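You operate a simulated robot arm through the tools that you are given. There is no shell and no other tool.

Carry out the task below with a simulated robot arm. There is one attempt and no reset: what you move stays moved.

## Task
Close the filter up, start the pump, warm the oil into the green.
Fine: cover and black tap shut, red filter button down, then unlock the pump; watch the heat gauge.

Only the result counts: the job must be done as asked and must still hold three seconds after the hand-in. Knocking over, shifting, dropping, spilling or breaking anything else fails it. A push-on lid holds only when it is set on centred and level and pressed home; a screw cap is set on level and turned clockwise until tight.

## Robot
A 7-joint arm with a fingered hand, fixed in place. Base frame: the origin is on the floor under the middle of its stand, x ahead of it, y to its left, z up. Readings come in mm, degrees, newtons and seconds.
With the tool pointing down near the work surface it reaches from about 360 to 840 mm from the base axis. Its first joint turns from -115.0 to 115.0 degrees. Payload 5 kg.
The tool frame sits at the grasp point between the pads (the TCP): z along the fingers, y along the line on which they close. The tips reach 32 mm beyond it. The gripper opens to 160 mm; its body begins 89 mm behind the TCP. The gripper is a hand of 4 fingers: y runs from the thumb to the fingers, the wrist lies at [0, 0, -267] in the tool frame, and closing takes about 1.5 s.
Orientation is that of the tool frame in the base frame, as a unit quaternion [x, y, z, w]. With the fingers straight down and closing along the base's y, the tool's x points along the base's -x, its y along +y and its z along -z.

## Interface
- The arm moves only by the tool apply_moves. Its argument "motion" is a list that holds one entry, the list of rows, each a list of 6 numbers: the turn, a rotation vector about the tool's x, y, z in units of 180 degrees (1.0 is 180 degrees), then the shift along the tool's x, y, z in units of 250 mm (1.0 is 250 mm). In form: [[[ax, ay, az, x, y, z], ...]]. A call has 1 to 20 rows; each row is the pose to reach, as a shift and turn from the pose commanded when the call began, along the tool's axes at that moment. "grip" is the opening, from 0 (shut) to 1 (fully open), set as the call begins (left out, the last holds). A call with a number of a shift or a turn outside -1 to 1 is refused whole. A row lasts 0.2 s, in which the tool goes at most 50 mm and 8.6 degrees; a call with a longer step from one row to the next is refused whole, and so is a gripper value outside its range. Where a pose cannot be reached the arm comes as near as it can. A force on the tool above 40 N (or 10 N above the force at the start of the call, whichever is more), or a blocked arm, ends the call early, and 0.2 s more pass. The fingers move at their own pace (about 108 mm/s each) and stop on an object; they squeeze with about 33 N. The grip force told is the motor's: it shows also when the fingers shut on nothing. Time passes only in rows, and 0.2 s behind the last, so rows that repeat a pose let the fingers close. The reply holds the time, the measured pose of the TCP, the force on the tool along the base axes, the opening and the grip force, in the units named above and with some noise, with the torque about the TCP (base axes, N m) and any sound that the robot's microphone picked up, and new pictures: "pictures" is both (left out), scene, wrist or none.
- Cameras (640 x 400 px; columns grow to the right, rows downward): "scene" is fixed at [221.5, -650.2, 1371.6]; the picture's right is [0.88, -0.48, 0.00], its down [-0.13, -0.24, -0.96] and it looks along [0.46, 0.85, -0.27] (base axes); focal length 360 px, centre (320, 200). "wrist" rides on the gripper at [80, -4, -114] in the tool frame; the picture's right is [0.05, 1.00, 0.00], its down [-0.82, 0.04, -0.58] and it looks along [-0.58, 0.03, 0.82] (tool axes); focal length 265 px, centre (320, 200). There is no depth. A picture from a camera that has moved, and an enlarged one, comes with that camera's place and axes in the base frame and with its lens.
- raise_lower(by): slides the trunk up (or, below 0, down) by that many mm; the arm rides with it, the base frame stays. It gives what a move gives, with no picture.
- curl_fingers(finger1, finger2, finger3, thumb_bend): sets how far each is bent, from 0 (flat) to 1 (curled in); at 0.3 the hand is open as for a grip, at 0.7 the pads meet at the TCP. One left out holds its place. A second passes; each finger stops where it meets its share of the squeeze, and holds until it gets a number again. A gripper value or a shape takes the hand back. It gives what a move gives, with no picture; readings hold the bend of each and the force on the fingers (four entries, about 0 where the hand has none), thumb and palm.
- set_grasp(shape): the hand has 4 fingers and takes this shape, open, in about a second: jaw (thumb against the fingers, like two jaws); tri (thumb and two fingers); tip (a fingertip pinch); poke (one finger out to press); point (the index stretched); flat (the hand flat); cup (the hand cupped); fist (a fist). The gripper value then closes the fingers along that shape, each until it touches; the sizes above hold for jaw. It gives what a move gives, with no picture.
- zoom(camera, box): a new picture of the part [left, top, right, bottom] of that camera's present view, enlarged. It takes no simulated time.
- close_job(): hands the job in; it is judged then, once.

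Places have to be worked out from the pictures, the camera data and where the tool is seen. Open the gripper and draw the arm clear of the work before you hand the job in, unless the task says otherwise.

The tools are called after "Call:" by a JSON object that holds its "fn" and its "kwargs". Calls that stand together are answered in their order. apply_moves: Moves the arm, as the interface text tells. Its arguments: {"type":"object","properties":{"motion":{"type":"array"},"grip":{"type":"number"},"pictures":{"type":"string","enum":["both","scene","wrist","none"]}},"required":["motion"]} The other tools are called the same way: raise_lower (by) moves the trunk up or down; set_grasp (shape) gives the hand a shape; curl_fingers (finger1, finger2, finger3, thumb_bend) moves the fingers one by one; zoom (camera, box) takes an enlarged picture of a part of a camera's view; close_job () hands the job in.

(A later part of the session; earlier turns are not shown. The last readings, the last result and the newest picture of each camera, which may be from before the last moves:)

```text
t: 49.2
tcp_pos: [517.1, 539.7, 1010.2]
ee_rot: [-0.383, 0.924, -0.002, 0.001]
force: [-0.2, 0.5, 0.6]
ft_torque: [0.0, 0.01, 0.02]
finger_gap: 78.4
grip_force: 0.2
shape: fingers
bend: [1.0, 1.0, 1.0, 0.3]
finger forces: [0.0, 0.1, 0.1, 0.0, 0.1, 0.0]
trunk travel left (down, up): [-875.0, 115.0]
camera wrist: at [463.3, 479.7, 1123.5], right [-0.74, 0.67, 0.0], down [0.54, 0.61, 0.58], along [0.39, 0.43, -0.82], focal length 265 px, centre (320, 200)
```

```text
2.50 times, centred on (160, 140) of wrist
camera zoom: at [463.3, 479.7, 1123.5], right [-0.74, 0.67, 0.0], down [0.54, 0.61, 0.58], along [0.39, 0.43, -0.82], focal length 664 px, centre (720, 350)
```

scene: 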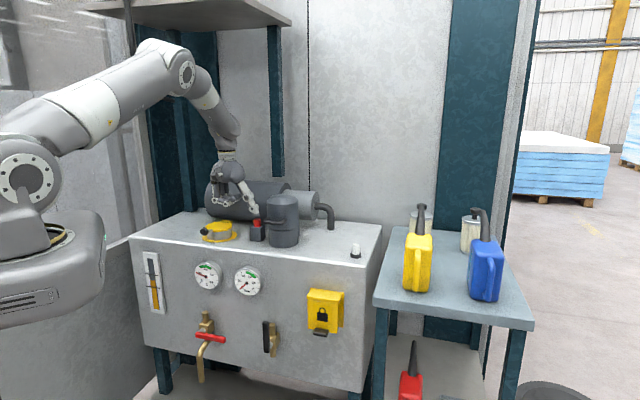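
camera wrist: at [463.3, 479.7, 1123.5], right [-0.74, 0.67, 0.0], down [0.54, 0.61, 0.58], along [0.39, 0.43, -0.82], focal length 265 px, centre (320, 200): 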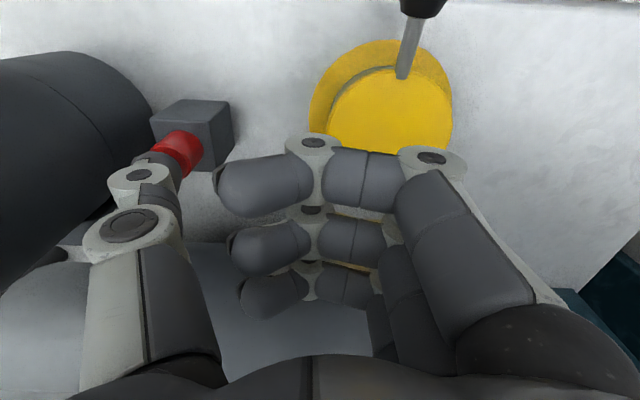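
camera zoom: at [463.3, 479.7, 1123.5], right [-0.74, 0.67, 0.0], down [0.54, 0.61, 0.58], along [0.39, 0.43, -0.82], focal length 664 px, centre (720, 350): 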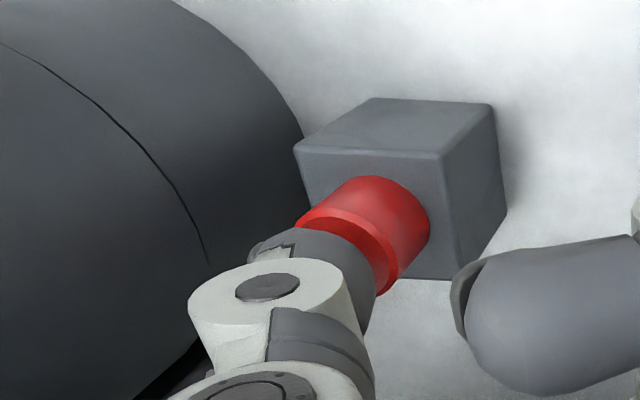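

The thumb tip sits right over the button. I'll press down in small steps.

Call:
{"fn": "apply_moves", "kwargs": {"motion": [[[0, 0, 0, 0, -0.008, 0.016], [0, 0, 0, 0, -0.008, 0.032], [0, 0, 0, 0, -0.008, 0.046], [0, 0, 0, 0, -0.008, 0.06], [0, 0, 0, 0, -0.008, 0.07], [0, 0, 0, 0, -0.008, 0.08]]], "pictures": "none"}}

Call:
{"fn": "zoom", "kwargs": {"camera": "scene", "box": [230, 190, 300, 245]}}

```text
t: 50.6
tcp_pos: [518.2, 540.7, 991.0]
ee_rot: [-0.384, 0.923, -0.001, 0.001]
force: [0.5, 0.3, -0.1]
ft_torque: [-0.01, -0.01, 0.0]
finger_gap: 78.4
grip_force: 0.1
shape: fingers
bend: [1.0, 1.0, 1.0, 0.3]
finger forces: [0.0, 0.0, 0.2, 0.1, 0.0, 0.0]
trunk travel left (down, up): [-875.0, 115.0]
```

```text
7.27 times, centred on (265, 218) of scene
camera zoom: at [221.5, -650.2, 1371.6], right [0.88, -0.48, 0.0], down [-0.13, -0.24, -0.96], along [0.46, 0.85, -0.27], focal length 2618 px, centre (720, 73)
```

zoom: 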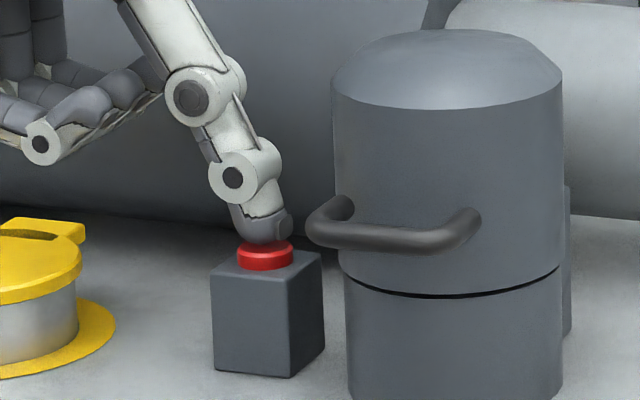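

The button has gone down and the force is zero, so it seems to have latched. I'll press a little further to bottom it, then lift off and check that it stays.

Call:
{"fn": "apply_moves", "kwargs": {"motion": [[[0, 0, 0, 0, 0, 0.01], [0, 0, 0, 0, 0, 0.02], [0, 0, 0, 0, 0, 0.026]]], "pictures": "none"}}

Call:
{"fn": "apply_moves", "kwargs": {"motion": [[[0, 0, 0, 0, 0, -0.1], [0, 0, 0, 0, 0, -0.24], [0, 0, 0, 0.15, 0, -0.4], [0, 0, 0, 0.3, 0, -0.5]]], "pictures": "scene"}}

Call:
{"fn": "zoom", "kwargs": {"camera": "scene", "box": [230, 190, 300, 245]}}

```text
t: 51.4
tcp_pos: [518.5, 539.4, 985.7]
ee_rot: [-0.384, 0.924, -0.001, 0.001]
force: [-2.7, 0.3, 7.2]
ft_torque: [-0.49, -0.45, -0.11]
finger_gap: 78.5
grip_force: 3.5
shape: fingers
bend: [1.0, 1.0, 1.0, 0.3]
finger forces: [0.0, 0.1, 0.0, 0.0, 7.4, 0.0]
trunk travel left (down, up): [-875.0, 115.0]
```

```text
refused: row 3 steps farther than a row can; nothing moved
```

```text
7.27 times, centred on (265, 218) of scene
camera zoom: at [221.5, -650.2, 1371.6], right [0.88, -0.48, 0.0], down [-0.13, -0.24, -0.96], along [0.46, 0.85, -0.27], focal length 2618 px, centre (720, 73)
```

zoom: 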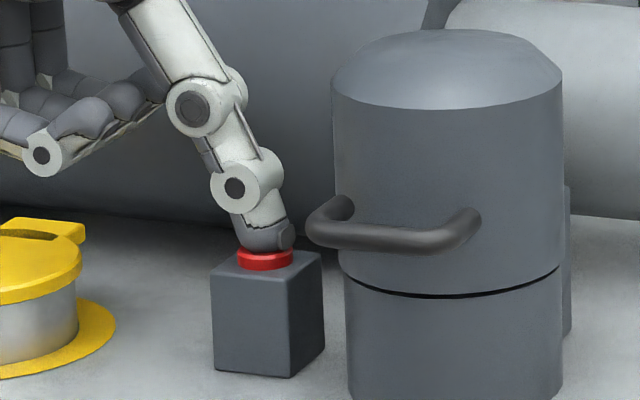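

The button is still travelling, with 7 N on it. I'll keep pressing in small steps to the end stop.

Call:
{"fn": "apply_moves", "kwargs": {"motion": [[[0, 0, 0, 0, 0, 0.006], [0, 0, 0, 0, 0, 0.012], [0, 0, 0, 0, 0, 0.018], [0, 0, 0, 0, 0, 0.024]]], "pictures": "none"}}

Call:
{"fn": "zoom", "kwargs": {"camera": "scene", "box": [230, 190, 300, 245]}}

```text
t: 52.4
tcp_pos: [519.6, 540.3, 979.5]
ee_rot: [-0.383, 0.924, -0.001, 0.002]
force: [-6.3, 5.0, 23.9]
ft_torque: [-1.49, -1.46, -0.1]
finger_gap: 79.3
grip_force: 10.8
shape: fingers
bend: [1.0, 1.0, 1.0, 0.29]
finger forces: [0.1, 0.0, 0.1, 0.0, 24.2, 0.1]
trunk travel left (down, up): [-875.0, 115.0]
```

```text
7.27 times, centred on (265, 218) of scene
camera zoom: at [221.5, -650.2, 1371.6], right [0.88, -0.48, 0.0], down [-0.13, -0.24, -0.96], along [0.46, 0.85, -0.27], focal length 2618 px, centre (720, 73)
```

zoom: 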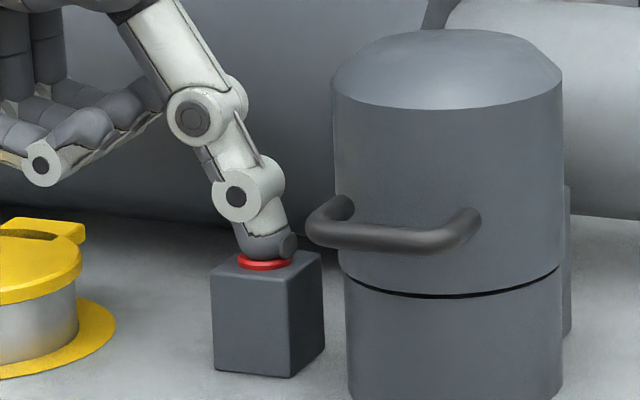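

There is 24 N on it and the button is nearly flush. I'll press 2 mm more, then lift off and look.

Call:
{"fn": "apply_moves", "kwargs": {"motion": [[[0, 0, 0, 0, 0, 0.006], [0, 0, 0, 0, 0, 0.01], [0, 0, 0, 0, 0, 0.01]]], "pictures": "none"}}

Call:
{"fn": "apply_moves", "kwargs": {"motion": [[[0, 0, 0, 0, 0, -0.1], [0, 0, 0, 0, 0, -0.24], [0, 0, 0, 0.1, 0, -0.38], [0, 0, 0, 0.24, 0, -0.5]]], "pictures": "scene"}}

Call:
{"fn": "zoom", "kwargs": {"camera": "scene", "box": [230, 190, 300, 245]}}

```text
t: 53.2
tcp_pos: [517.6, 541.3, 979.6]
ee_rot: [-0.384, 0.924, -0.002, 0.002]
force: [-5.6, 9.3, 31.1]
ft_torque: [-1.83, -1.96, 0.31]
finger_gap: 79.5
grip_force: 15.5
shape: fingers
bend: [1.0, 1.0, 1.0, 0.29]
finger forces: [0.1, 0.0, 0.1, 0.0, 30.9, 0.1]
trunk travel left (down, up): [-875.0, 115.0]
```

```text
t: 54.2
tcp_pos: [477.4, 498.4, 1103.2]
ee_rot: [-0.384, 0.923, -0.002, 0.001]
force: [-0.7, -0.7, 0.4]
ft_torque: [0.03, -0.03, 0.01]
finger_gap: 78.1
grip_force: 0.0
shape: fingers
bend: [1.0, 1.0, 1.0, 0.3]
finger forces: [0.1, 0.0, 0.1, 0.0, 0.0, 0.1]
trunk travel left (down, up): [-875.0, 115.0]
```

scene: 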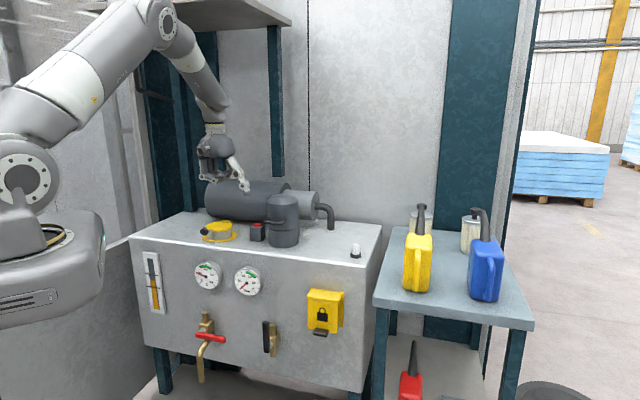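

```text
7.27 times, centred on (265, 218) of scene
camera zoom: at [221.5, -650.2, 1371.6], right [0.88, -0.48, 0.0], down [-0.13, -0.24, -0.96], along [0.46, 0.85, -0.27], focal length 2618 px, centre (720, 73)
```

zoom: 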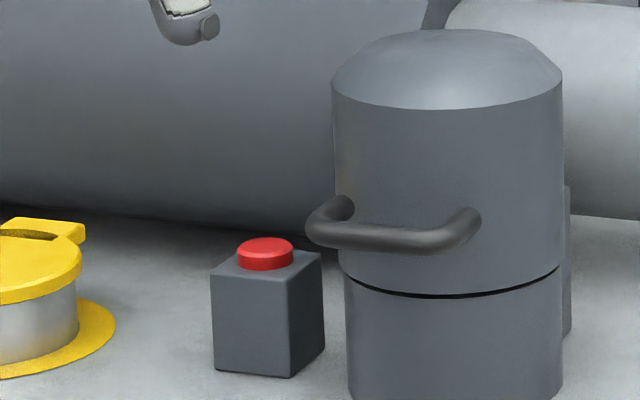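

The button stays latched low. Next is the black tap: I'll pull the hand back in front of the bench, then pitch it 50° toward the panel.

Call:
{"fn": "apply_moves", "kwargs": {"motion": [[[0, 0, 0, 0.14, -0.05, 0], [0, 0, 0, 0.28, -0.1, 0], [0, 0, 0, 0.42, -0.15, 0], [0, 0, 0, 0.56, -0.2, 0], [0, 0, 0, 0.7, -0.26, 0], [0, 0, 0, 0.84, -0.312, 0], [0, 0, 0, 0.88, -0.312, 0]]], "pictures": "none"}}

Call:
{"fn": "apply_moves", "kwargs": {"motion": [[[0, -0.046, 0, 0, 0, 0], [0, -0.0925, 0, 0, 0, 0], [0, -0.139, 0, 0, 0, 0], [0, -0.185, 0, 0, 0, 0], [0, -0.2315, 0, 0, 0, 0], [0, -0.278, 0, 0, 0, 0], [0, -0.278, 0, 0, 0, 0]]], "pictures": "both"}}

```text
t: 55.8
tcp_pos: [378.1, 286.8, 1102.9]
ee_rot: [-0.384, 0.923, -0.001, 0.001]
force: [-0.6, 0.0, 1.1]
ft_torque: [0.0, 0.01, 0.0]
finger_gap: 78.4
grip_force: 0.0
shape: fingers
bend: [1.0, 1.0, 1.0, 0.3]
finger forces: [0.0, 0.0, 0.0, 0.0, 0.0, 0.0]
trunk travel left (down, up): [-875.0, 115.0]
```

```text
t: 57.4
tcp_pos: [436.0, 333.1, 1106.1]
ee_rot: [-0.347, 0.837, 0.159, 0.391]
force: [0.3, -0.1, 0.4]
ft_torque: [0.0, 0.02, 0.01]
finger_gap: 78.5
grip_force: 0.0
shape: fingers
bend: [1.0, 1.0, 1.0, 0.3]
finger forces: [0.0, 0.0, 0.0, 0.1, 0.0, 0.0]
out of reach, approached as far as the arm can: row 4, 5, 6, 7
trunk travel left (down, up): [-875.0, 115.0]
camera wrist: at [340.2, 232.5, 1117.2], right [-0.73, 0.68, -0.04], down [0.02, 0.09, 1.0], along [0.68, 0.73, -0.08], focal length 265 px, centre (320, 200)
```

scene: 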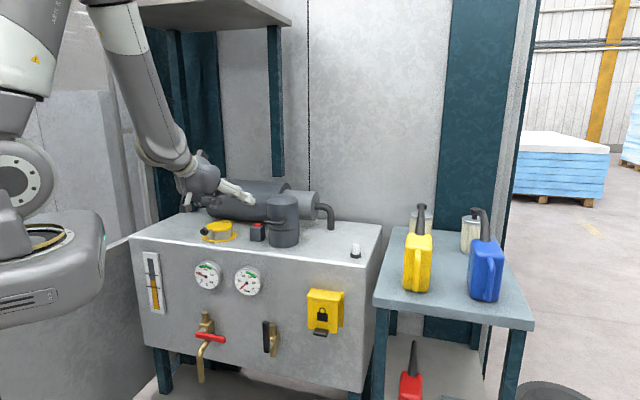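
wrist: 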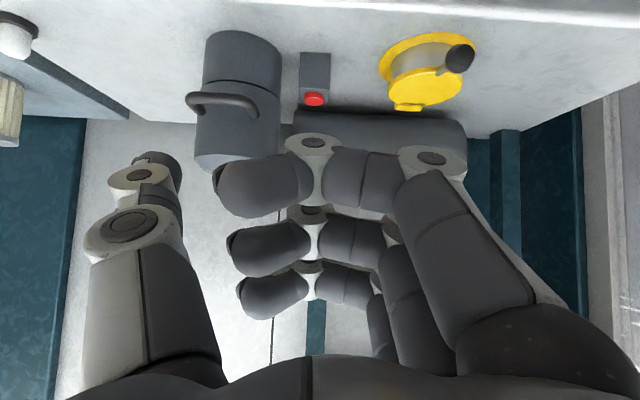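

The arm reaches its near limit, with the TCP at n≈544, which is still fine. I'll shift 50 mm left so the thumb clears the tap lever, then lower the trunk by 395 mm.

Call:
{"fn": "apply_moves", "kwargs": {"motion": [[[0, 0, 0, 0, 0.1, 0], [0, 0, 0, 0, 0.2, 0], [0, 0, 0, 0, 0.2, 0]]], "pictures": "none"}}

Call:
{"fn": "raise_lower", "kwargs": {"by": -395}}

Call:
{"fn": "apply_moves", "kwargs": {"motion": [[[0, 0, 0, 0, 0, 0]]], "pictures": "both"}}

```text
t: 58.2
tcp_pos: [403.9, 371.4, 1106.8]
ee_rot: [-0.348, 0.837, 0.16, 0.391]
force: [0.7, 0.3, 0.2]
ft_torque: [0.01, -0.01, 0.0]
finger_gap: 78.4
grip_force: 0.0
shape: fingers
bend: [1.0, 1.0, 1.0, 0.3]
finger forces: [0.0, 0.1, 0.1, 0.0, 0.0, 0.1]
trunk travel left (down, up): [-875.0, 115.0]
```

```text
t: 62.0
tcp_pos: [402.2, 370.7, 711.0]
ee_rot: [-0.347, 0.837, 0.16, 0.391]
force: [0.6, 1.0, 0.3]
ft_torque: [-0.01, 0.0, 0.0]
finger_gap: 78.1
grip_force: 0.0
shape: fingers
bend: [1.0, 1.0, 1.0, 0.3]
finger forces: [0.1, 0.1, 0.0, 0.0, 0.0, 0.0]
trunk travel left (down, up): [-480.0, 510.0]
```

```text
t: 62.4
tcp_pos: [402.7, 372.1, 711.0]
ee_rot: [-0.347, 0.837, 0.159, 0.391]
force: [-0.8, 0.0, 0.5]
ft_torque: [0.0, -0.01, -0.02]
finger_gap: 78.2
grip_force: 0.0
shape: fingers
bend: [1.0, 1.0, 1.0, 0.3]
finger forces: [0.1, 0.1, 0.0, 0.0, 0.1, 0.1]
trunk travel left (down, up): [-480.0, 510.0]
camera wrist: at [308.0, 269.5, 722.1], right [-0.73, 0.68, -0.04], down [0.02, 0.09, 1.0], along [0.68, 0.73, -0.08], focal length 265 px, centre (320, 200)
```

scene: 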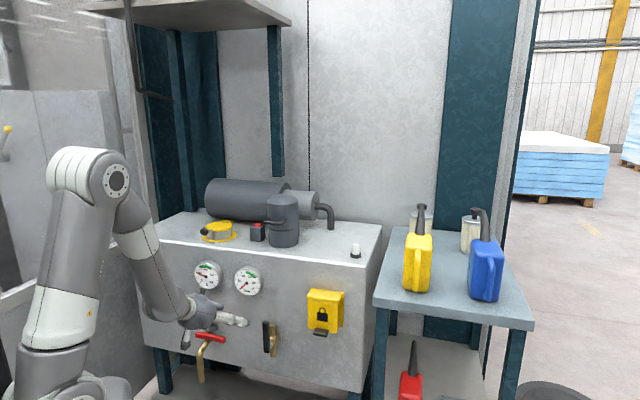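
wrist: 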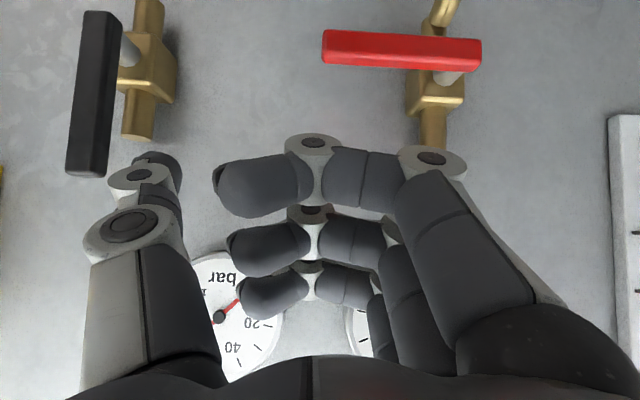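

I have a clear, upside-down view of the panel. The black lever is vertical at t≈-177 with its pivot near z≈602, and the red drain lever lies crosswise, shut. I'll bring the thumb tip forward to the lever's depth, left of it.

Call:
{"fn": "apply_moves", "kwargs": {"motion": [[[0, 0, 0, -0.005, -0.04, 0.05], [0, 0, 0, -0.01, -0.08, 0.1], [0, 0, 0, -0.015, -0.1, 0.149], [0, 0, 0, -0.015, -0.1, 0.149]]]}}

Call:
{"fn": "zoom", "kwargs": {"camera": "scene", "box": [190, 290, 300, 370]}}

```text
t: 63.4
tcp_pos: [443.9, 373.8, 690.7]
ee_rot: [-0.348, 0.837, 0.16, 0.392]
force: [0.5, -0.5, -0.1]
ft_torque: [0.01, 0.02, -0.01]
finger_gap: 78.3
grip_force: 0.0
shape: fingers
bend: [1.0, 1.0, 1.0, 0.3]
finger forces: [0.1, 0.0, 0.0, 0.0, 0.1, 0.0]
trunk travel left (down, up): [-480.0, 510.0]
camera wrist: at [348.8, 272.5, 701.9], right [-0.73, 0.68, -0.04], down [0.02, 0.09, 1.0], along [0.68, 0.73, -0.08], focal length 265 px, centre (320, 200)
```

scene: 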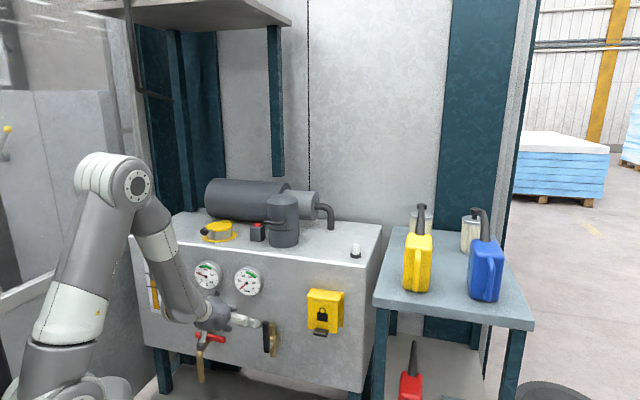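
wrist: 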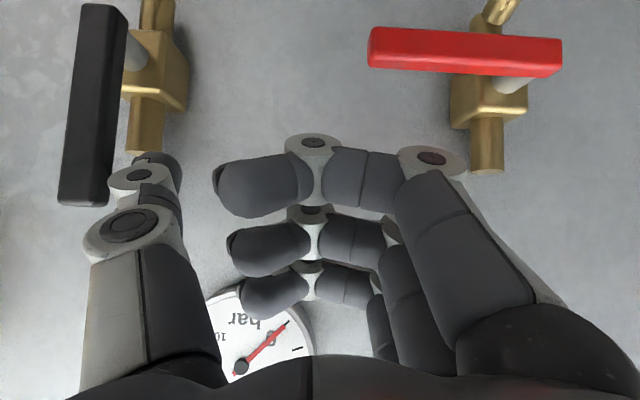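

```text
5.00 times, centred on (245, 330) of scene
camera zoom: at [221.5, -650.2, 1371.6], right [0.88, -0.48, 0.0], down [-0.13, -0.24, -0.96], along [0.46, 0.85, -0.27], focal length 1800 px, centre (695, -450)
```

zoom: 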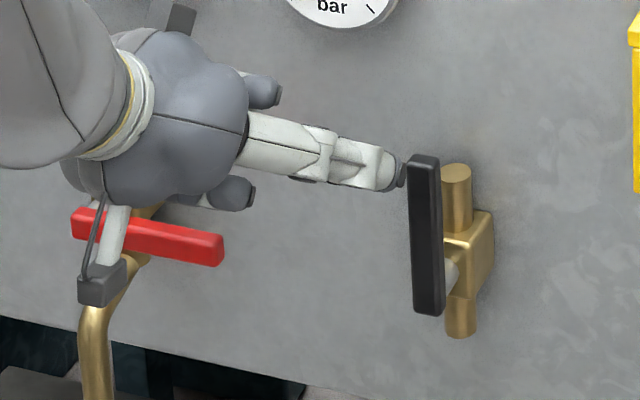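

The thumb tip lies beside the upper end of the lever. I'll push it to the right (clockwise seen from the front) for the first 30° and watch the force.

Call:
{"fn": "apply_moves", "kwargs": {"motion": [[[0, 0, 0, 0, -0.03, 0], [0, 0, 0, 0, -0.06, 0], [0, 0, 0, 0, -0.09, -0.001], [0, 0, 0, -0.002, -0.12, -0.002], [0, 0, 0, -0.002, -0.15, -0.002], [0, 0, 0, 0, -0.18, 0], [0, 0, 0, 0.005, -0.21, 0.004]]], "pictures": "wrist"}}

Call:
{"fn": "zoom", "kwargs": {"camera": "scene", "box": [190, 290, 300, 370]}}

```text
t: 65.0
tcp_pos: [480.5, 337.3, 690.1]
ee_rot: [-0.349, 0.836, 0.161, 0.391]
force: [0.1, 0.7, 0.3]
ft_torque: [0.0, -0.02, 0.03]
finger_gap: 77.8
grip_force: 0.1
shape: fingers
bend: [1.0, 1.0, 1.0, 0.3]
finger forces: [0.0, 0.0, 0.0, 0.0, 0.3, 0.1]
trunk travel left (down, up): [-480.0, 510.0]
camera wrist: at [385.0, 236.0, 700.9], right [-0.73, 0.68, -0.04], down [0.02, 0.09, 1.0], along [0.68, 0.73, -0.08], focal length 265 px, centre (320, 200)
```

wrist: 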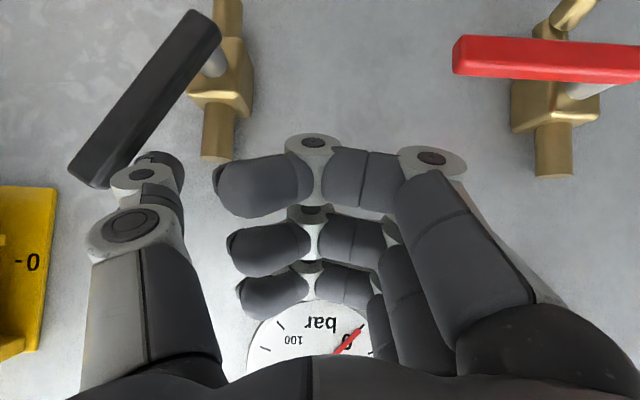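

```text
5.00 times, centred on (245, 330) of scene
camera zoom: at [221.5, -650.2, 1371.6], right [0.88, -0.48, 0.0], down [-0.13, -0.24, -0.96], along [0.46, 0.85, -0.27], focal length 1800 px, centre (695, -450)
```

zoom: 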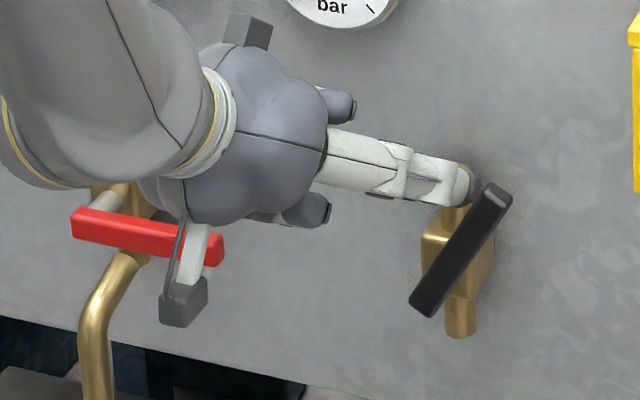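

The lever turns easily to about 33° in that direction. I'll follow the arc down and to the right toward 70°.

Call:
{"fn": "apply_moves", "kwargs": {"motion": [[[0, 0, 0, 0.01, -0.029, 0.008], [0, 0, 0, 0.02, -0.057, 0.0167], [0, 0, 0, 0.036, -0.0944, 0.03], [0, 0, 0, 0.0536, -0.126, 0.045], [0, 0, 0, 0.0778, -0.16, 0.0653], [0, 0, 0, 0.105, -0.189, 0.088]]], "pictures": "wrist"}}

Call:
{"fn": "zoom", "kwargs": {"camera": "scene", "box": [190, 290, 300, 370]}}

```text
t: 66.4
tcp_pos: [513.6, 306.6, 654.4]
ee_rot: [-0.349, 0.836, 0.161, 0.391]
force: [0.0, 0.1, -0.5]
ft_torque: [0.03, -0.01, -0.02]
finger_gap: 78.1
grip_force: 0.0
shape: fingers
bend: [1.0, 1.0, 1.0, 0.3]
finger forces: [0.1, 0.0, 0.0, 0.1, 0.0, 0.0]
trunk travel left (down, up): [-480.0, 510.0]
camera wrist: at [418.4, 204.1, 665.0], right [-0.73, 0.68, -0.04], down [0.02, 0.09, 1.0], along [0.68, 0.73, -0.08], focal length 265 px, centre (320, 200)
```

wrist: 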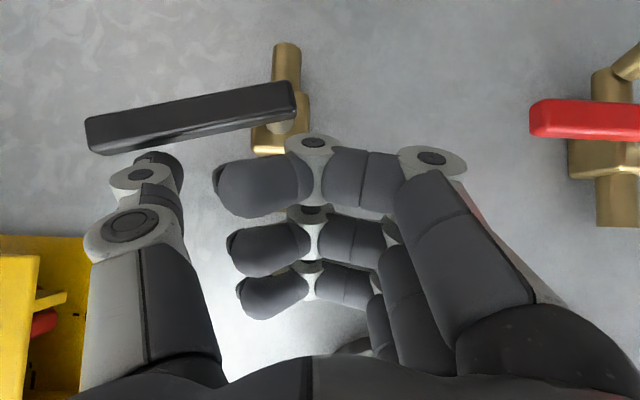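

```text
5.00 times, centred on (245, 330) of scene
camera zoom: at [221.5, -650.2, 1371.6], right [0.88, -0.48, 0.0], down [-0.13, -0.24, -0.96], along [0.46, 0.85, -0.27], focal length 1800 px, centre (695, -450)
```

zoom: 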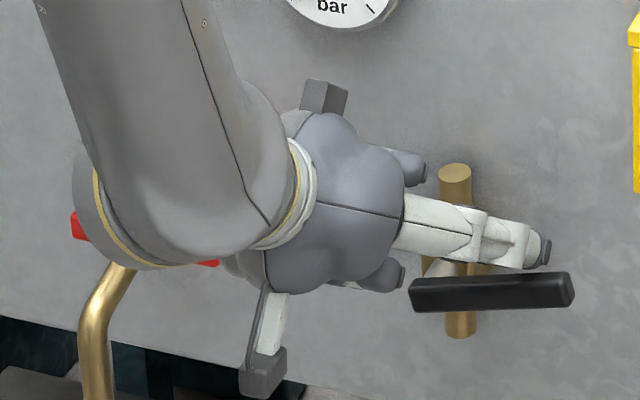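

The lever is at roughly 80°. I'll push down another 16 mm to bring it crosswise, watching for the end stop.

Call:
{"fn": "apply_moves", "kwargs": {"motion": [[[0, 0, 0, 0.0125, -0.005, 0.0105], [0, 0, 0, 0.025, -0.01, 0.021], [0, 0, 0, 0.0375, -0.012, 0.0315], [0, 0, 0, 0.05, -0.012, 0.042]]], "pictures": "wrist"}}

Call:
{"fn": "zoom", "kwargs": {"camera": "scene", "box": [190, 290, 300, 370]}}

```text
t: 67.4
tcp_pos: [514.2, 301.7, 638.0]
ee_rot: [-0.349, 0.837, 0.161, 0.39]
force: [0.5, -0.3, 0.1]
ft_torque: [-0.01, 0.0, -0.04]
finger_gap: 78.1
grip_force: 0.0
shape: fingers
bend: [1.0, 1.0, 1.0, 0.3]
finger forces: [0.0, 0.0, 0.1, 0.0, 0.1, 0.0]
trunk travel left (down, up): [-480.0, 510.0]
camera wrist: at [419.9, 200.9, 648.9], right [-0.73, 0.68, -0.04], down [0.03, 0.09, 1.0], along [0.68, 0.73, -0.08], focal length 265 px, centre (320, 200)
```

wrist: 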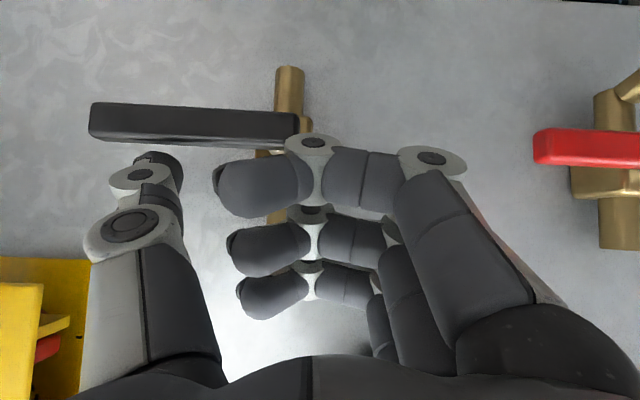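

```text
5.00 times, centred on (245, 330) of scene
camera zoom: at [221.5, -650.2, 1371.6], right [0.88, -0.48, 0.0], down [-0.13, -0.24, -0.96], along [0.46, 0.85, -0.27], focal length 1800 px, centre (695, -450)
```

zoom: 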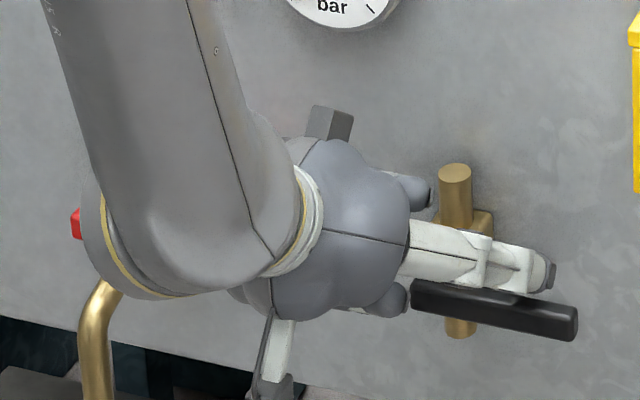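

The lever is about horizontal and there is still no resistance. I'll nudge down in 2 mm steps to see whether there is an end stop.

Call:
{"fn": "apply_moves", "kwargs": {"motion": [[[0, 0, 0, 0.006, 0, 0.005], [0, 0, 0, 0.012, 0, 0.01], [0, 0, 0, 0.018, 0, 0.015]]], "pictures": "wrist"}}

Call:
{"fn": "zoom", "kwargs": {"camera": "scene", "box": [190, 290, 300, 370]}}

```text
t: 68.2
tcp_pos: [516.4, 303.1, 631.5]
ee_rot: [-0.348, 0.836, 0.161, 0.391]
force: [-0.8, 1.3, 2.8]
ft_torque: [-0.09, -0.16, 0.01]
finger_gap: 77.9
grip_force: 1.3
shape: fingers
bend: [1.0, 1.0, 1.0, 0.3]
finger forces: [0.0, 0.0, 0.0, 0.0, 2.3, 0.1]
trunk travel left (down, up): [-480.0, 510.0]
camera wrist: at [420.5, 200.9, 643.6], right [-0.73, 0.68, -0.04], down [0.02, 0.09, 1.0], along [0.68, 0.73, -0.08], focal length 265 px, centre (320, 200)
```

wrist: 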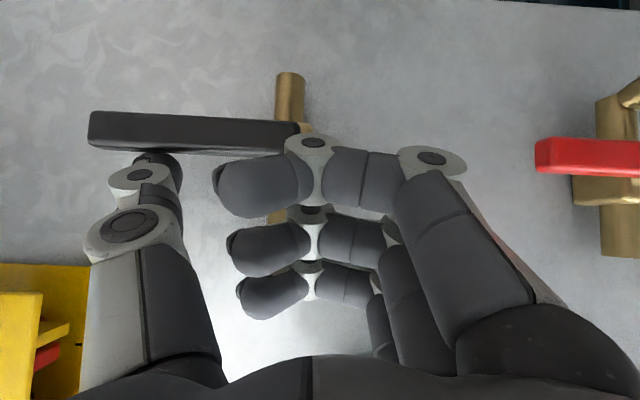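

```text
5.00 times, centred on (245, 330) of scene
camera zoom: at [221.5, -650.2, 1371.6], right [0.88, -0.48, 0.0], down [-0.13, -0.24, -0.96], along [0.46, 0.85, -0.27], focal length 1800 px, centre (695, -450)
```

zoom: 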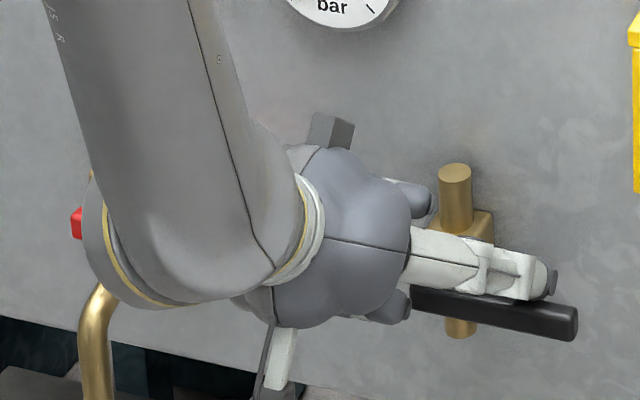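

Now there's contact at 2.8 N and the lever didn't move, so that should be the end stop. One more small push confirms it.

Call:
{"fn": "apply_moves", "kwargs": {"motion": [[[0, 0, 0, 0.005, 0, 0.004], [0, 0, 0, 0.01, 0, 0.008]]], "pictures": "none"}}

Call:
{"fn": "zoom", "kwargs": {"camera": "scene", "box": [190, 290, 300, 370]}}

```text
t: 68.8
tcp_pos: [515.4, 304.6, 631.9]
ee_rot: [-0.349, 0.836, 0.16, 0.392]
force: [-2.0, 0.0, 9.3]
ft_torque: [-0.55, -0.72, -0.07]
finger_gap: 78.6
grip_force: 4.6
shape: fingers
bend: [1.0, 1.0, 1.0, 0.3]
finger forces: [0.1, 0.0, 0.1, 0.0, 9.6, 0.0]
trunk travel left (down, up): [-480.0, 510.0]
```

```text
5.00 times, centred on (245, 330) of scene
camera zoom: at [221.5, -650.2, 1371.6], right [0.88, -0.48, 0.0], down [-0.13, -0.24, -0.96], along [0.46, 0.85, -0.27], focal length 1800 px, centre (695, -450)
```

zoom: 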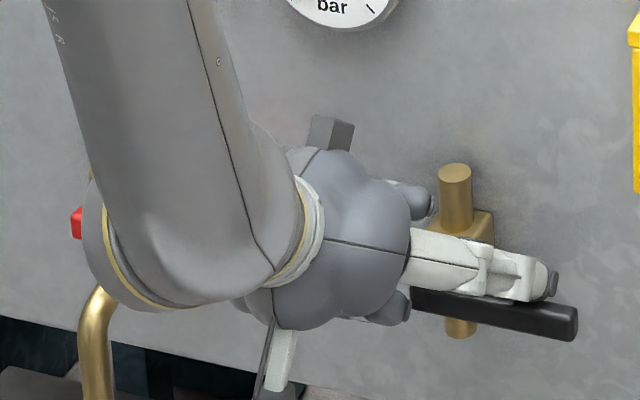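

With 9 N on it and no movement, the black tap is shut against its stop. I'll lift off, back away from the panel, and move up and right to look at the yellow lock box.

Call:
{"fn": "apply_moves", "kwargs": {"motion": [[[0, 0, 0, -0.107, 0, -0.09], [0, 0, 0, -0.2145, 0, -0.18], [0, 0, 0, -0.112, 0, -0.302], [0, 0, 0, -0.01, 0, -0.425], [0, 0, 0, -0.085, -0.12, -0.489], [0, 0, 0, -0.162, -0.24, -0.553], [0, 0, 0, -0.24, -0.36, -0.618], [0, 0, 0, -0.315, -0.48, -0.682], [0, 0, 0, -0.39, -0.6, -0.746], [0, 0, 0, -0.468, -0.72, -0.811], [0, 0, 0, -0.468, -0.72, -0.811]]]}}

Call:
{"fn": "zoom", "kwargs": {"camera": "wrist", "box": [220, 0, 480, 160]}}

Call:
{"fn": "zoom", "kwargs": {"camera": "scene", "box": [250, 270, 360, 350]}}

```text
t: 71.2
tcp_pos: [587.3, 118.7, 852.2]
ee_rot: [-0.348, 0.837, 0.16, 0.391]
force: [0.7, -0.2, -0.3]
ft_torque: [-0.03, 0.02, 0.01]
finger_gap: 78.4
grip_force: 0.0
shape: fingers
bend: [1.0, 1.0, 1.0, 0.3]
finger forces: [0.0, 0.0, 0.1, 0.1, 0.1, 0.0]
out of reach, approached as far as the arm can: row 4, 5
trunk travel left (down, up): [-480.0, 510.0]
camera wrist: at [491.6, 17.2, 863.2], right [-0.73, 0.68, -0.04], down [0.03, 0.09, 1.0], along [0.68, 0.73, -0.08], focal length 265 px, centre (320, 200)
```

scene: 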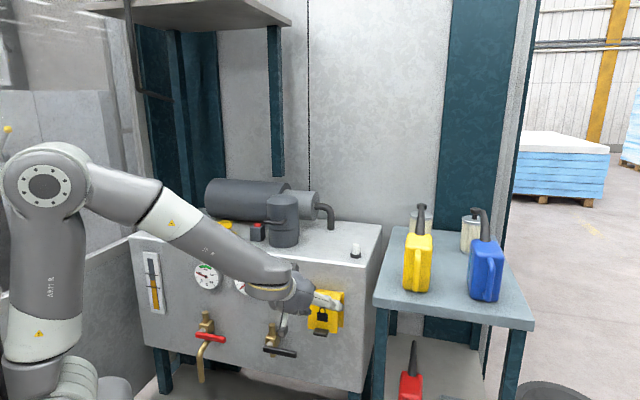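
wrist: 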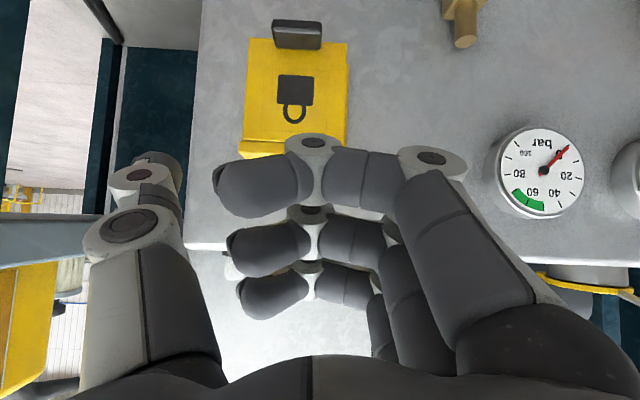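

```text
2.46 times, centred on (350, 80) of wrist
camera zoom: at [491.6, 17.2, 863.2], right [-0.73, 0.68, -0.04], down [0.03, 0.09, 1.0], along [0.68, 0.73, -0.08], focal length 653 px, centre (246, 495)
```

zoom: 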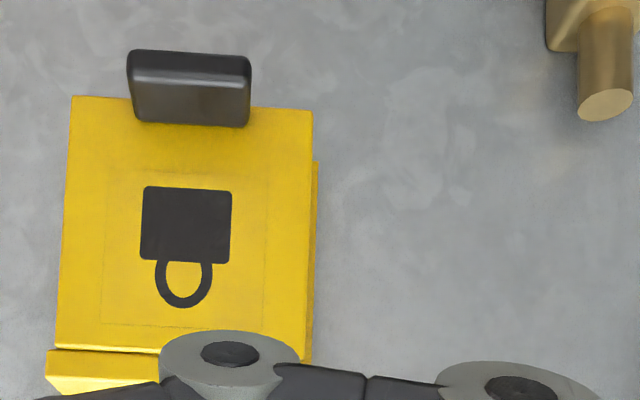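

```text
5.00 times, centred on (305, 310) of scene
camera zoom: at [221.5, -650.2, 1371.6], right [0.88, -0.48, 0.0], down [-0.13, -0.24, -0.96], along [0.46, 0.85, -0.27], focal length 1800 px, centre (395, -350)
```

zoom: 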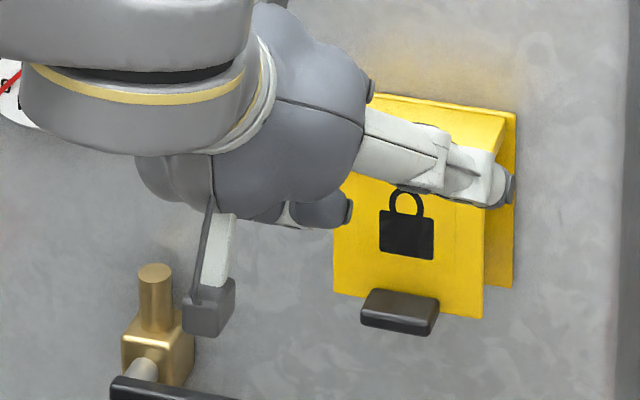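

The tab is centred near t≈-355, z≈684–711, sticking out to n≈575, and the flap hinges at its top. To lift it I need the thumb horizontal under the tab, so I'll pitch the hand to 90° while clear of the panel.

Call:
{"fn": "apply_moves", "kwargs": {"motion": [[[0, -0.0444, 0, 0, 0.05, 0], [0, -0.0889, 0, 0, 0.11, 0], [0, -0.1333, 0, 0, 0.17, 0], [0, -0.1778, 0, 0, 0.23, 0], [0, -0.2222, 0, 0, 0.284, 0], [0, -0.2222, 0, 0, 0.284, 0]]], "pictures": "scene"}}

```text
t: 72.6
tcp_pos: [546.2, 169.2, 847.4]
ee_rot: [-0.272, 0.652, 0.271, 0.654]
force: [0.1, 0.3, -0.4]
ft_torque: [0.01, 0.01, 0.03]
finger_gap: 78.1
grip_force: 0.1
shape: fingers
bend: [1.0, 1.0, 1.0, 0.3]
finger forces: [0.0, 0.0, 0.1, 0.0, 0.1, 0.1]
out of reach, approached as far as the arm can: row 5, 6
trunk travel left (down, up): [-480.0, 510.0]
```

scene: 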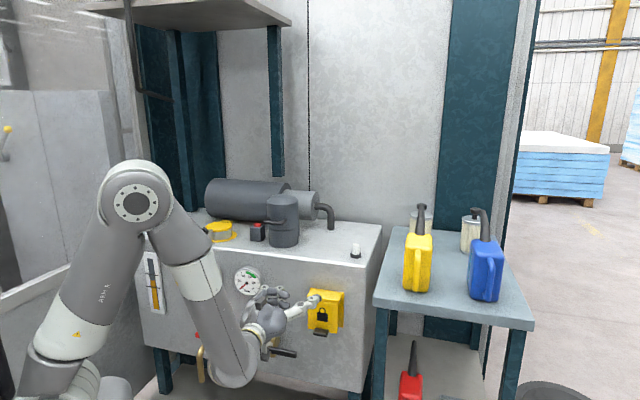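

The hand is horizontal with the thumb in front of the box, clear of the tab. I'll lower the trunk 195 mm so the thumb sits below the tab.

Call:
{"fn": "raise_lower", "kwargs": {"by": -195}}

Call:
{"fn": "apply_moves", "kwargs": {"motion": [[[0, 0, 0, 0, 0, 0]]], "pictures": "both"}}

Call:
{"fn": "zoom", "kwargs": {"camera": "scene", "box": [250, 270, 360, 350]}}

```text
t: 74.7
tcp_pos: [545.8, 168.2, 652.6]
ee_rot: [-0.273, 0.652, 0.272, 0.653]
force: [-1.1, 0.1, 0.7]
ft_torque: [0.0, 0.01, 0.01]
finger_gap: 78.3
grip_force: 0.1
shape: fingers
bend: [1.0, 1.0, 1.0, 0.3]
finger forces: [0.0, 0.1, 0.0, 0.0, 0.1, 0.0]
trunk travel left (down, up): [-285.0, 705.0]
```

```text
t: 75.1
tcp_pos: [544.8, 170.2, 653.3]
ee_rot: [-0.272, 0.653, 0.27, 0.654]
force: [0.4, -0.1, -0.6]
ft_torque: [0.01, 0.0, 0.01]
finger_gap: 78.4
grip_force: 0.0
shape: fingers
bend: [1.0, 1.0, 1.0, 0.3]
finger forces: [0.1, 0.0, 0.0, 0.0, 0.0, 0.1]
trunk travel left (down, up): [-285.0, 705.0]
camera wrist: at [469.2, 85.0, 571.9], right [-0.71, 0.7, -0.06], down [-0.44, -0.38, 0.81], along [0.55, 0.6, 0.58], focal length 265 px, centre (320, 200)
```

scene: 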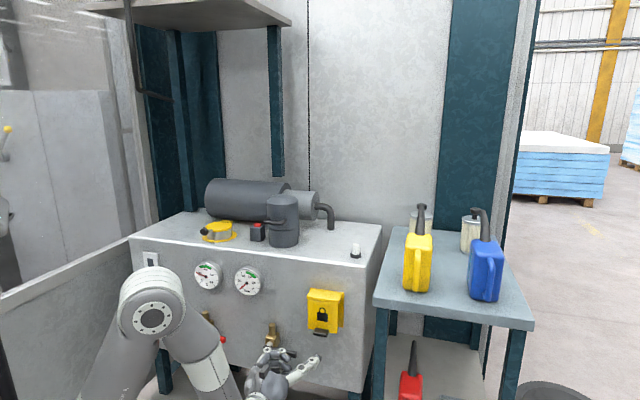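
wrist: 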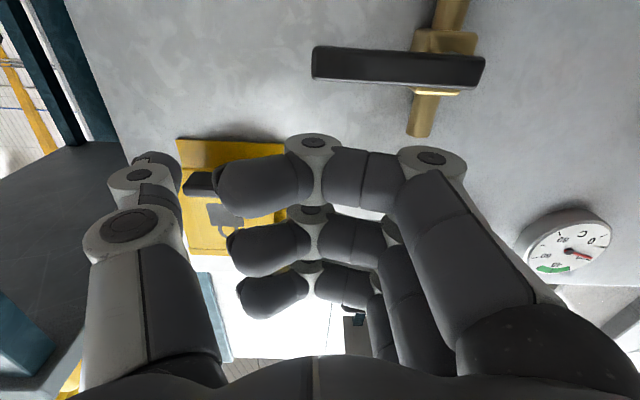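

```text
5.00 times, centred on (305, 310) of scene
camera zoom: at [221.5, -650.2, 1371.6], right [0.88, -0.48, 0.0], down [-0.13, -0.24, -0.96], along [0.46, 0.85, -0.27], focal length 1800 px, centre (395, -350)
```

zoom: 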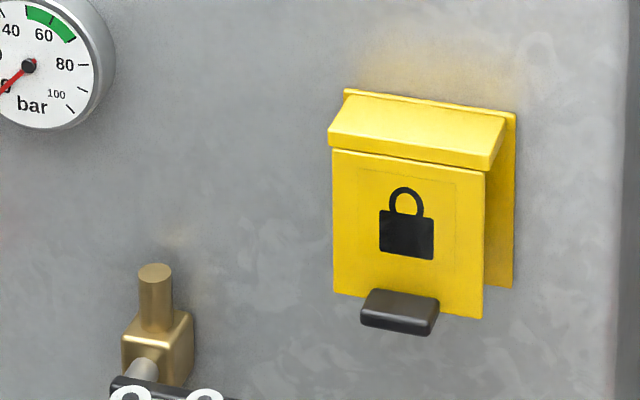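

I'm looking up at the box from below now. I'll zoom in on its underside and the tab.

Call:
{"fn": "zoom", "kwargs": {"camera": "wrist", "box": [130, 120, 310, 280]}}

Call:
{"fn": "zoom", "kwargs": {"camera": "scene", "box": [225, 330, 345, 400]}}

```text
2.50 times, centred on (220, 200) of wrist
camera zoom: at [469.2, 85.0, 571.9], right [-0.71, 0.7, -0.06], down [-0.44, -0.38, 0.81], along [0.55, 0.6, 0.58], focal length 664 px, centre (570, 200)
```

zoom: 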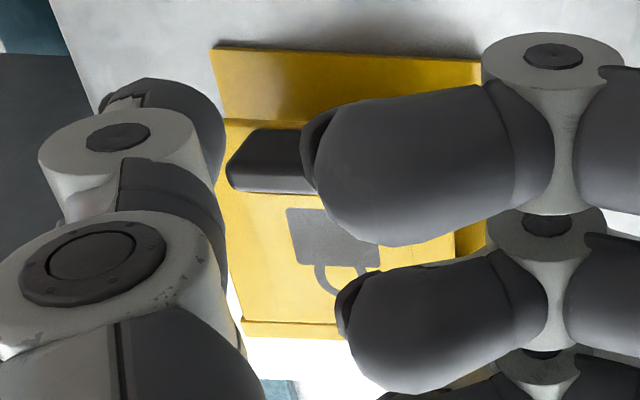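

```text
5.33 times, centred on (285, 365) of scene
camera zoom: at [221.5, -650.2, 1371.6], right [0.88, -0.48, 0.0], down [-0.13, -0.24, -0.96], along [0.46, 0.85, -0.27], focal length 1920 px, centre (507, -680)
```

zoom: 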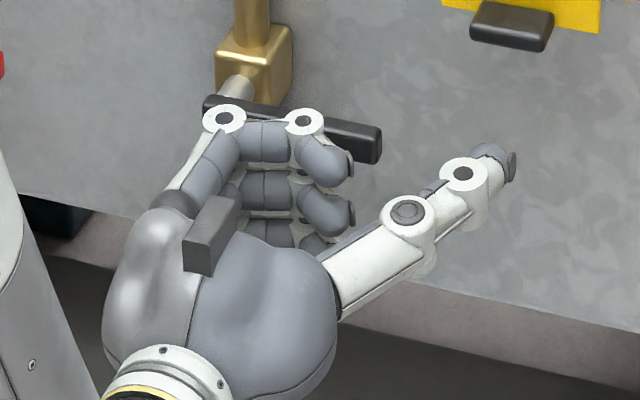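

The thumb tip is near n≈537, t≈-362, z≈653, just below and in front of the tab. I'll slide forward 62 mm under the tab, then rise to touch it.

Call:
{"fn": "apply_moves", "kwargs": {"motion": [[[0, 0, 0, 0, 0.01, 0.07], [0, 0, 0, 0, 0.02, 0.14], [0, 0, 0, 0, 0.02, 0.2], [0, 0, 0, 0, 0.02, 0.24]]], "pictures": "both"}}

Call:
{"fn": "zoom", "kwargs": {"camera": "scene", "box": [270, 280, 350, 370]}}

```text
t: 76.1
tcp_pos: [584.8, 214.6, 653.1]
ee_rot: [-0.272, 0.653, 0.269, 0.654]
force: [0.7, -0.1, -0.7]
ft_torque: [-0.03, 0.02, 0.01]
finger_gap: 78.3
grip_force: 0.1
shape: fingers
bend: [1.0, 1.0, 1.0, 0.3]
finger forces: [0.1, 0.0, 0.1, 0.1, 0.0, 0.1]
trunk travel left (down, up): [-285.0, 705.0]
camera wrist: at [507.8, 130.0, 572.0], right [-0.71, 0.7, -0.06], down [-0.44, -0.38, 0.81], along [0.55, 0.6, 0.58], focal length 265 px, centre (320, 200)
```

scene: 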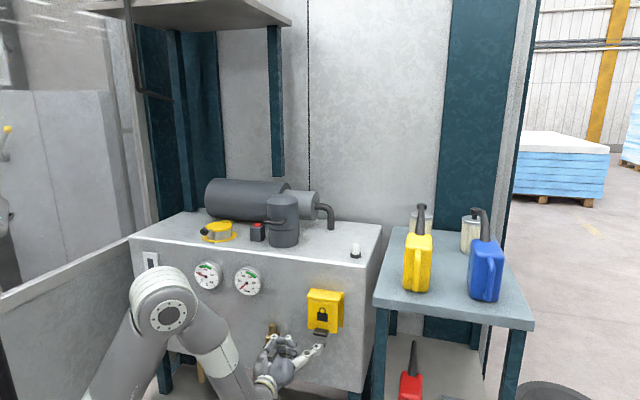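
wrist: 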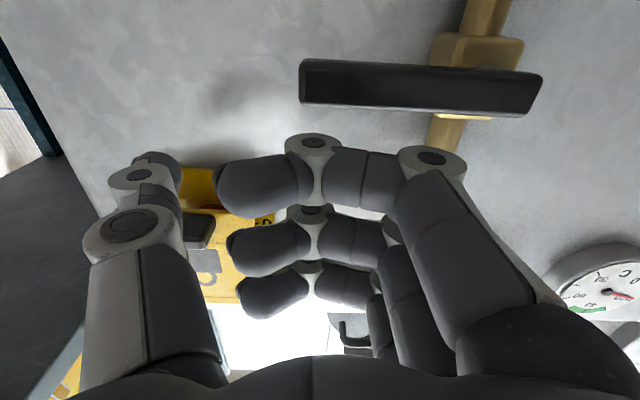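

```text
4.44 times, centred on (310, 325) of scene
camera zoom: at [221.5, -650.2, 1371.6], right [0.88, -0.48, 0.0], down [-0.13, -0.24, -0.96], along [0.46, 0.85, -0.27], focal length 1600 px, centre (364, -356)
```

zoom: 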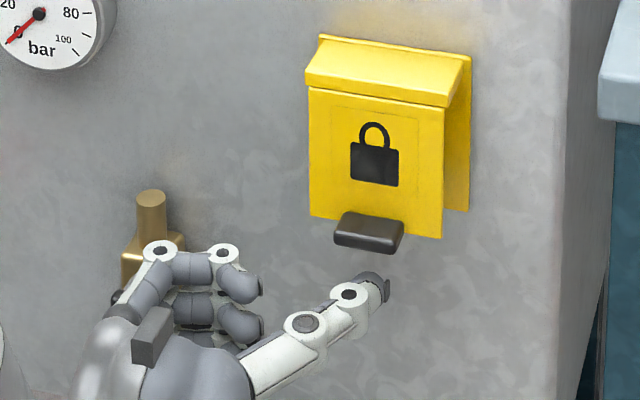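

The thumb tip is right under the tab. I'll raise it in steps to lift the tab.

Call:
{"fn": "apply_moves", "kwargs": {"motion": [[[0, 0, 0, -0.04, 0, 0], [0, 0, 0, -0.08, 0, 0], [0, 0, 0, -0.11, 0, 0], [0, 0, 0, -0.14, 0, 0], [0, 0, 0, -0.17, 0, 0]]], "pictures": "wrist"}}

Call:
{"fn": "zoom", "kwargs": {"camera": "scene", "box": [270, 280, 350, 370]}}

```text
t: 77.3
tcp_pos: [583.3, 214.0, 684.4]
ee_rot: [-0.267, 0.662, 0.273, 0.645]
force: [-2.5, -1.1, -12.3]
ft_torque: [0.66, 0.92, -0.19]
finger_gap: 78.1
grip_force: 6.5
shape: fingers
bend: [1.0, 1.0, 1.0, 0.3]
finger forces: [0.0, 0.1, 0.1, 0.0, 12.6, 0.0]
trunk travel left (down, up): [-285.0, 705.0]
stopped in row 5: the force on the tool passed its limit at 46 N (the readings are from after the stop); the commanded pose is now the measured one
camera wrist: at [503.2, 129.3, 605.7], right [-0.71, 0.71, -0.03], down [-0.42, -0.38, 0.83], along [0.57, 0.6, 0.56], focal length 265 px, centre (320, 200)
```

wrist: 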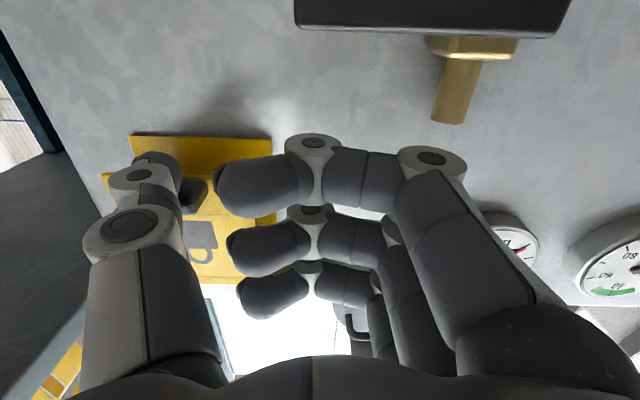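

```text
4.44 times, centred on (310, 325) of scene
camera zoom: at [221.5, -650.2, 1371.6], right [0.88, -0.48, 0.0], down [-0.13, -0.24, -0.96], along [0.46, 0.85, -0.27], focal length 1600 px, centre (364, -356)
```

zoom: 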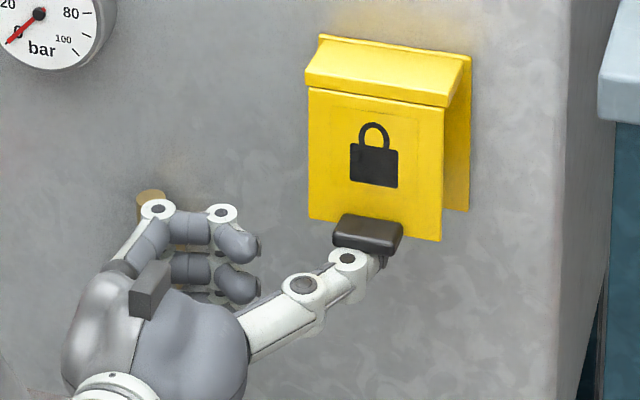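

Pushing straight up met 46 N without opening, because the tab hangs almost under its hinge. With the thumb still pressing up at 12 N, I'll drag outward so friction swings the flap's lower edge toward me.

Call:
{"fn": "apply_moves", "kwargs": {"motion": [[[0, 0, 0, -0.01, 0, -0.012], [0, 0, 0, -0.016, 0, -0.028], [0, 0, 0, -0.022, 0, -0.044], [0, 0, 0, -0.028, 0, -0.06], [0, 0, 0, -0.034, 0, -0.076]]], "pictures": "wrist"}}

Call:
{"fn": "zoom", "kwargs": {"camera": "scene", "box": [270, 280, 350, 370]}}

```text
t: 78.5
tcp_pos: [569.3, 198.9, 690.5]
ee_rot: [-0.266, 0.664, 0.273, 0.643]
force: [-11.9, -4.9, -35.9]
ft_torque: [1.82, 2.79, -0.99]
finger_gap: 78.1
grip_force: 19.2
shape: fingers
bend: [1.0, 1.0, 1.0, 0.3]
finger forces: [0.0, 0.0, 0.0, 0.1, 37.4, 0.0]
trunk travel left (down, up): [-285.0, 705.0]
camera wrist: at [489.4, 115.0, 612.6], right [-0.71, 0.71, -0.03], down [-0.41, -0.38, 0.83], along [0.58, 0.6, 0.56], focal length 265 px, centre (320, 200)
```

wrist: 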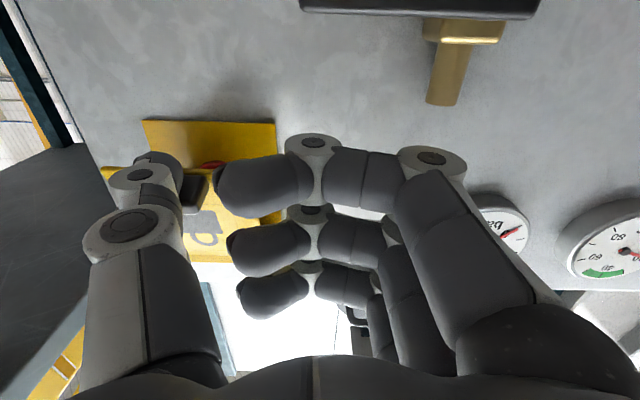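

```text
4.44 times, centred on (310, 325) of scene
camera zoom: at [221.5, -650.2, 1371.6], right [0.88, -0.48, 0.0], down [-0.13, -0.24, -0.96], along [0.46, 0.85, -0.27], focal length 1600 px, centre (364, -356)
```

zoom: 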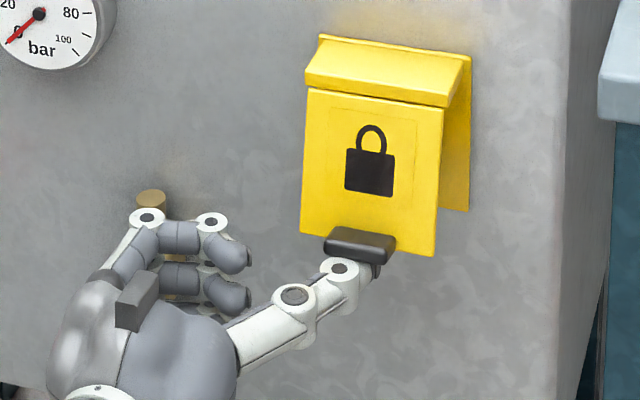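

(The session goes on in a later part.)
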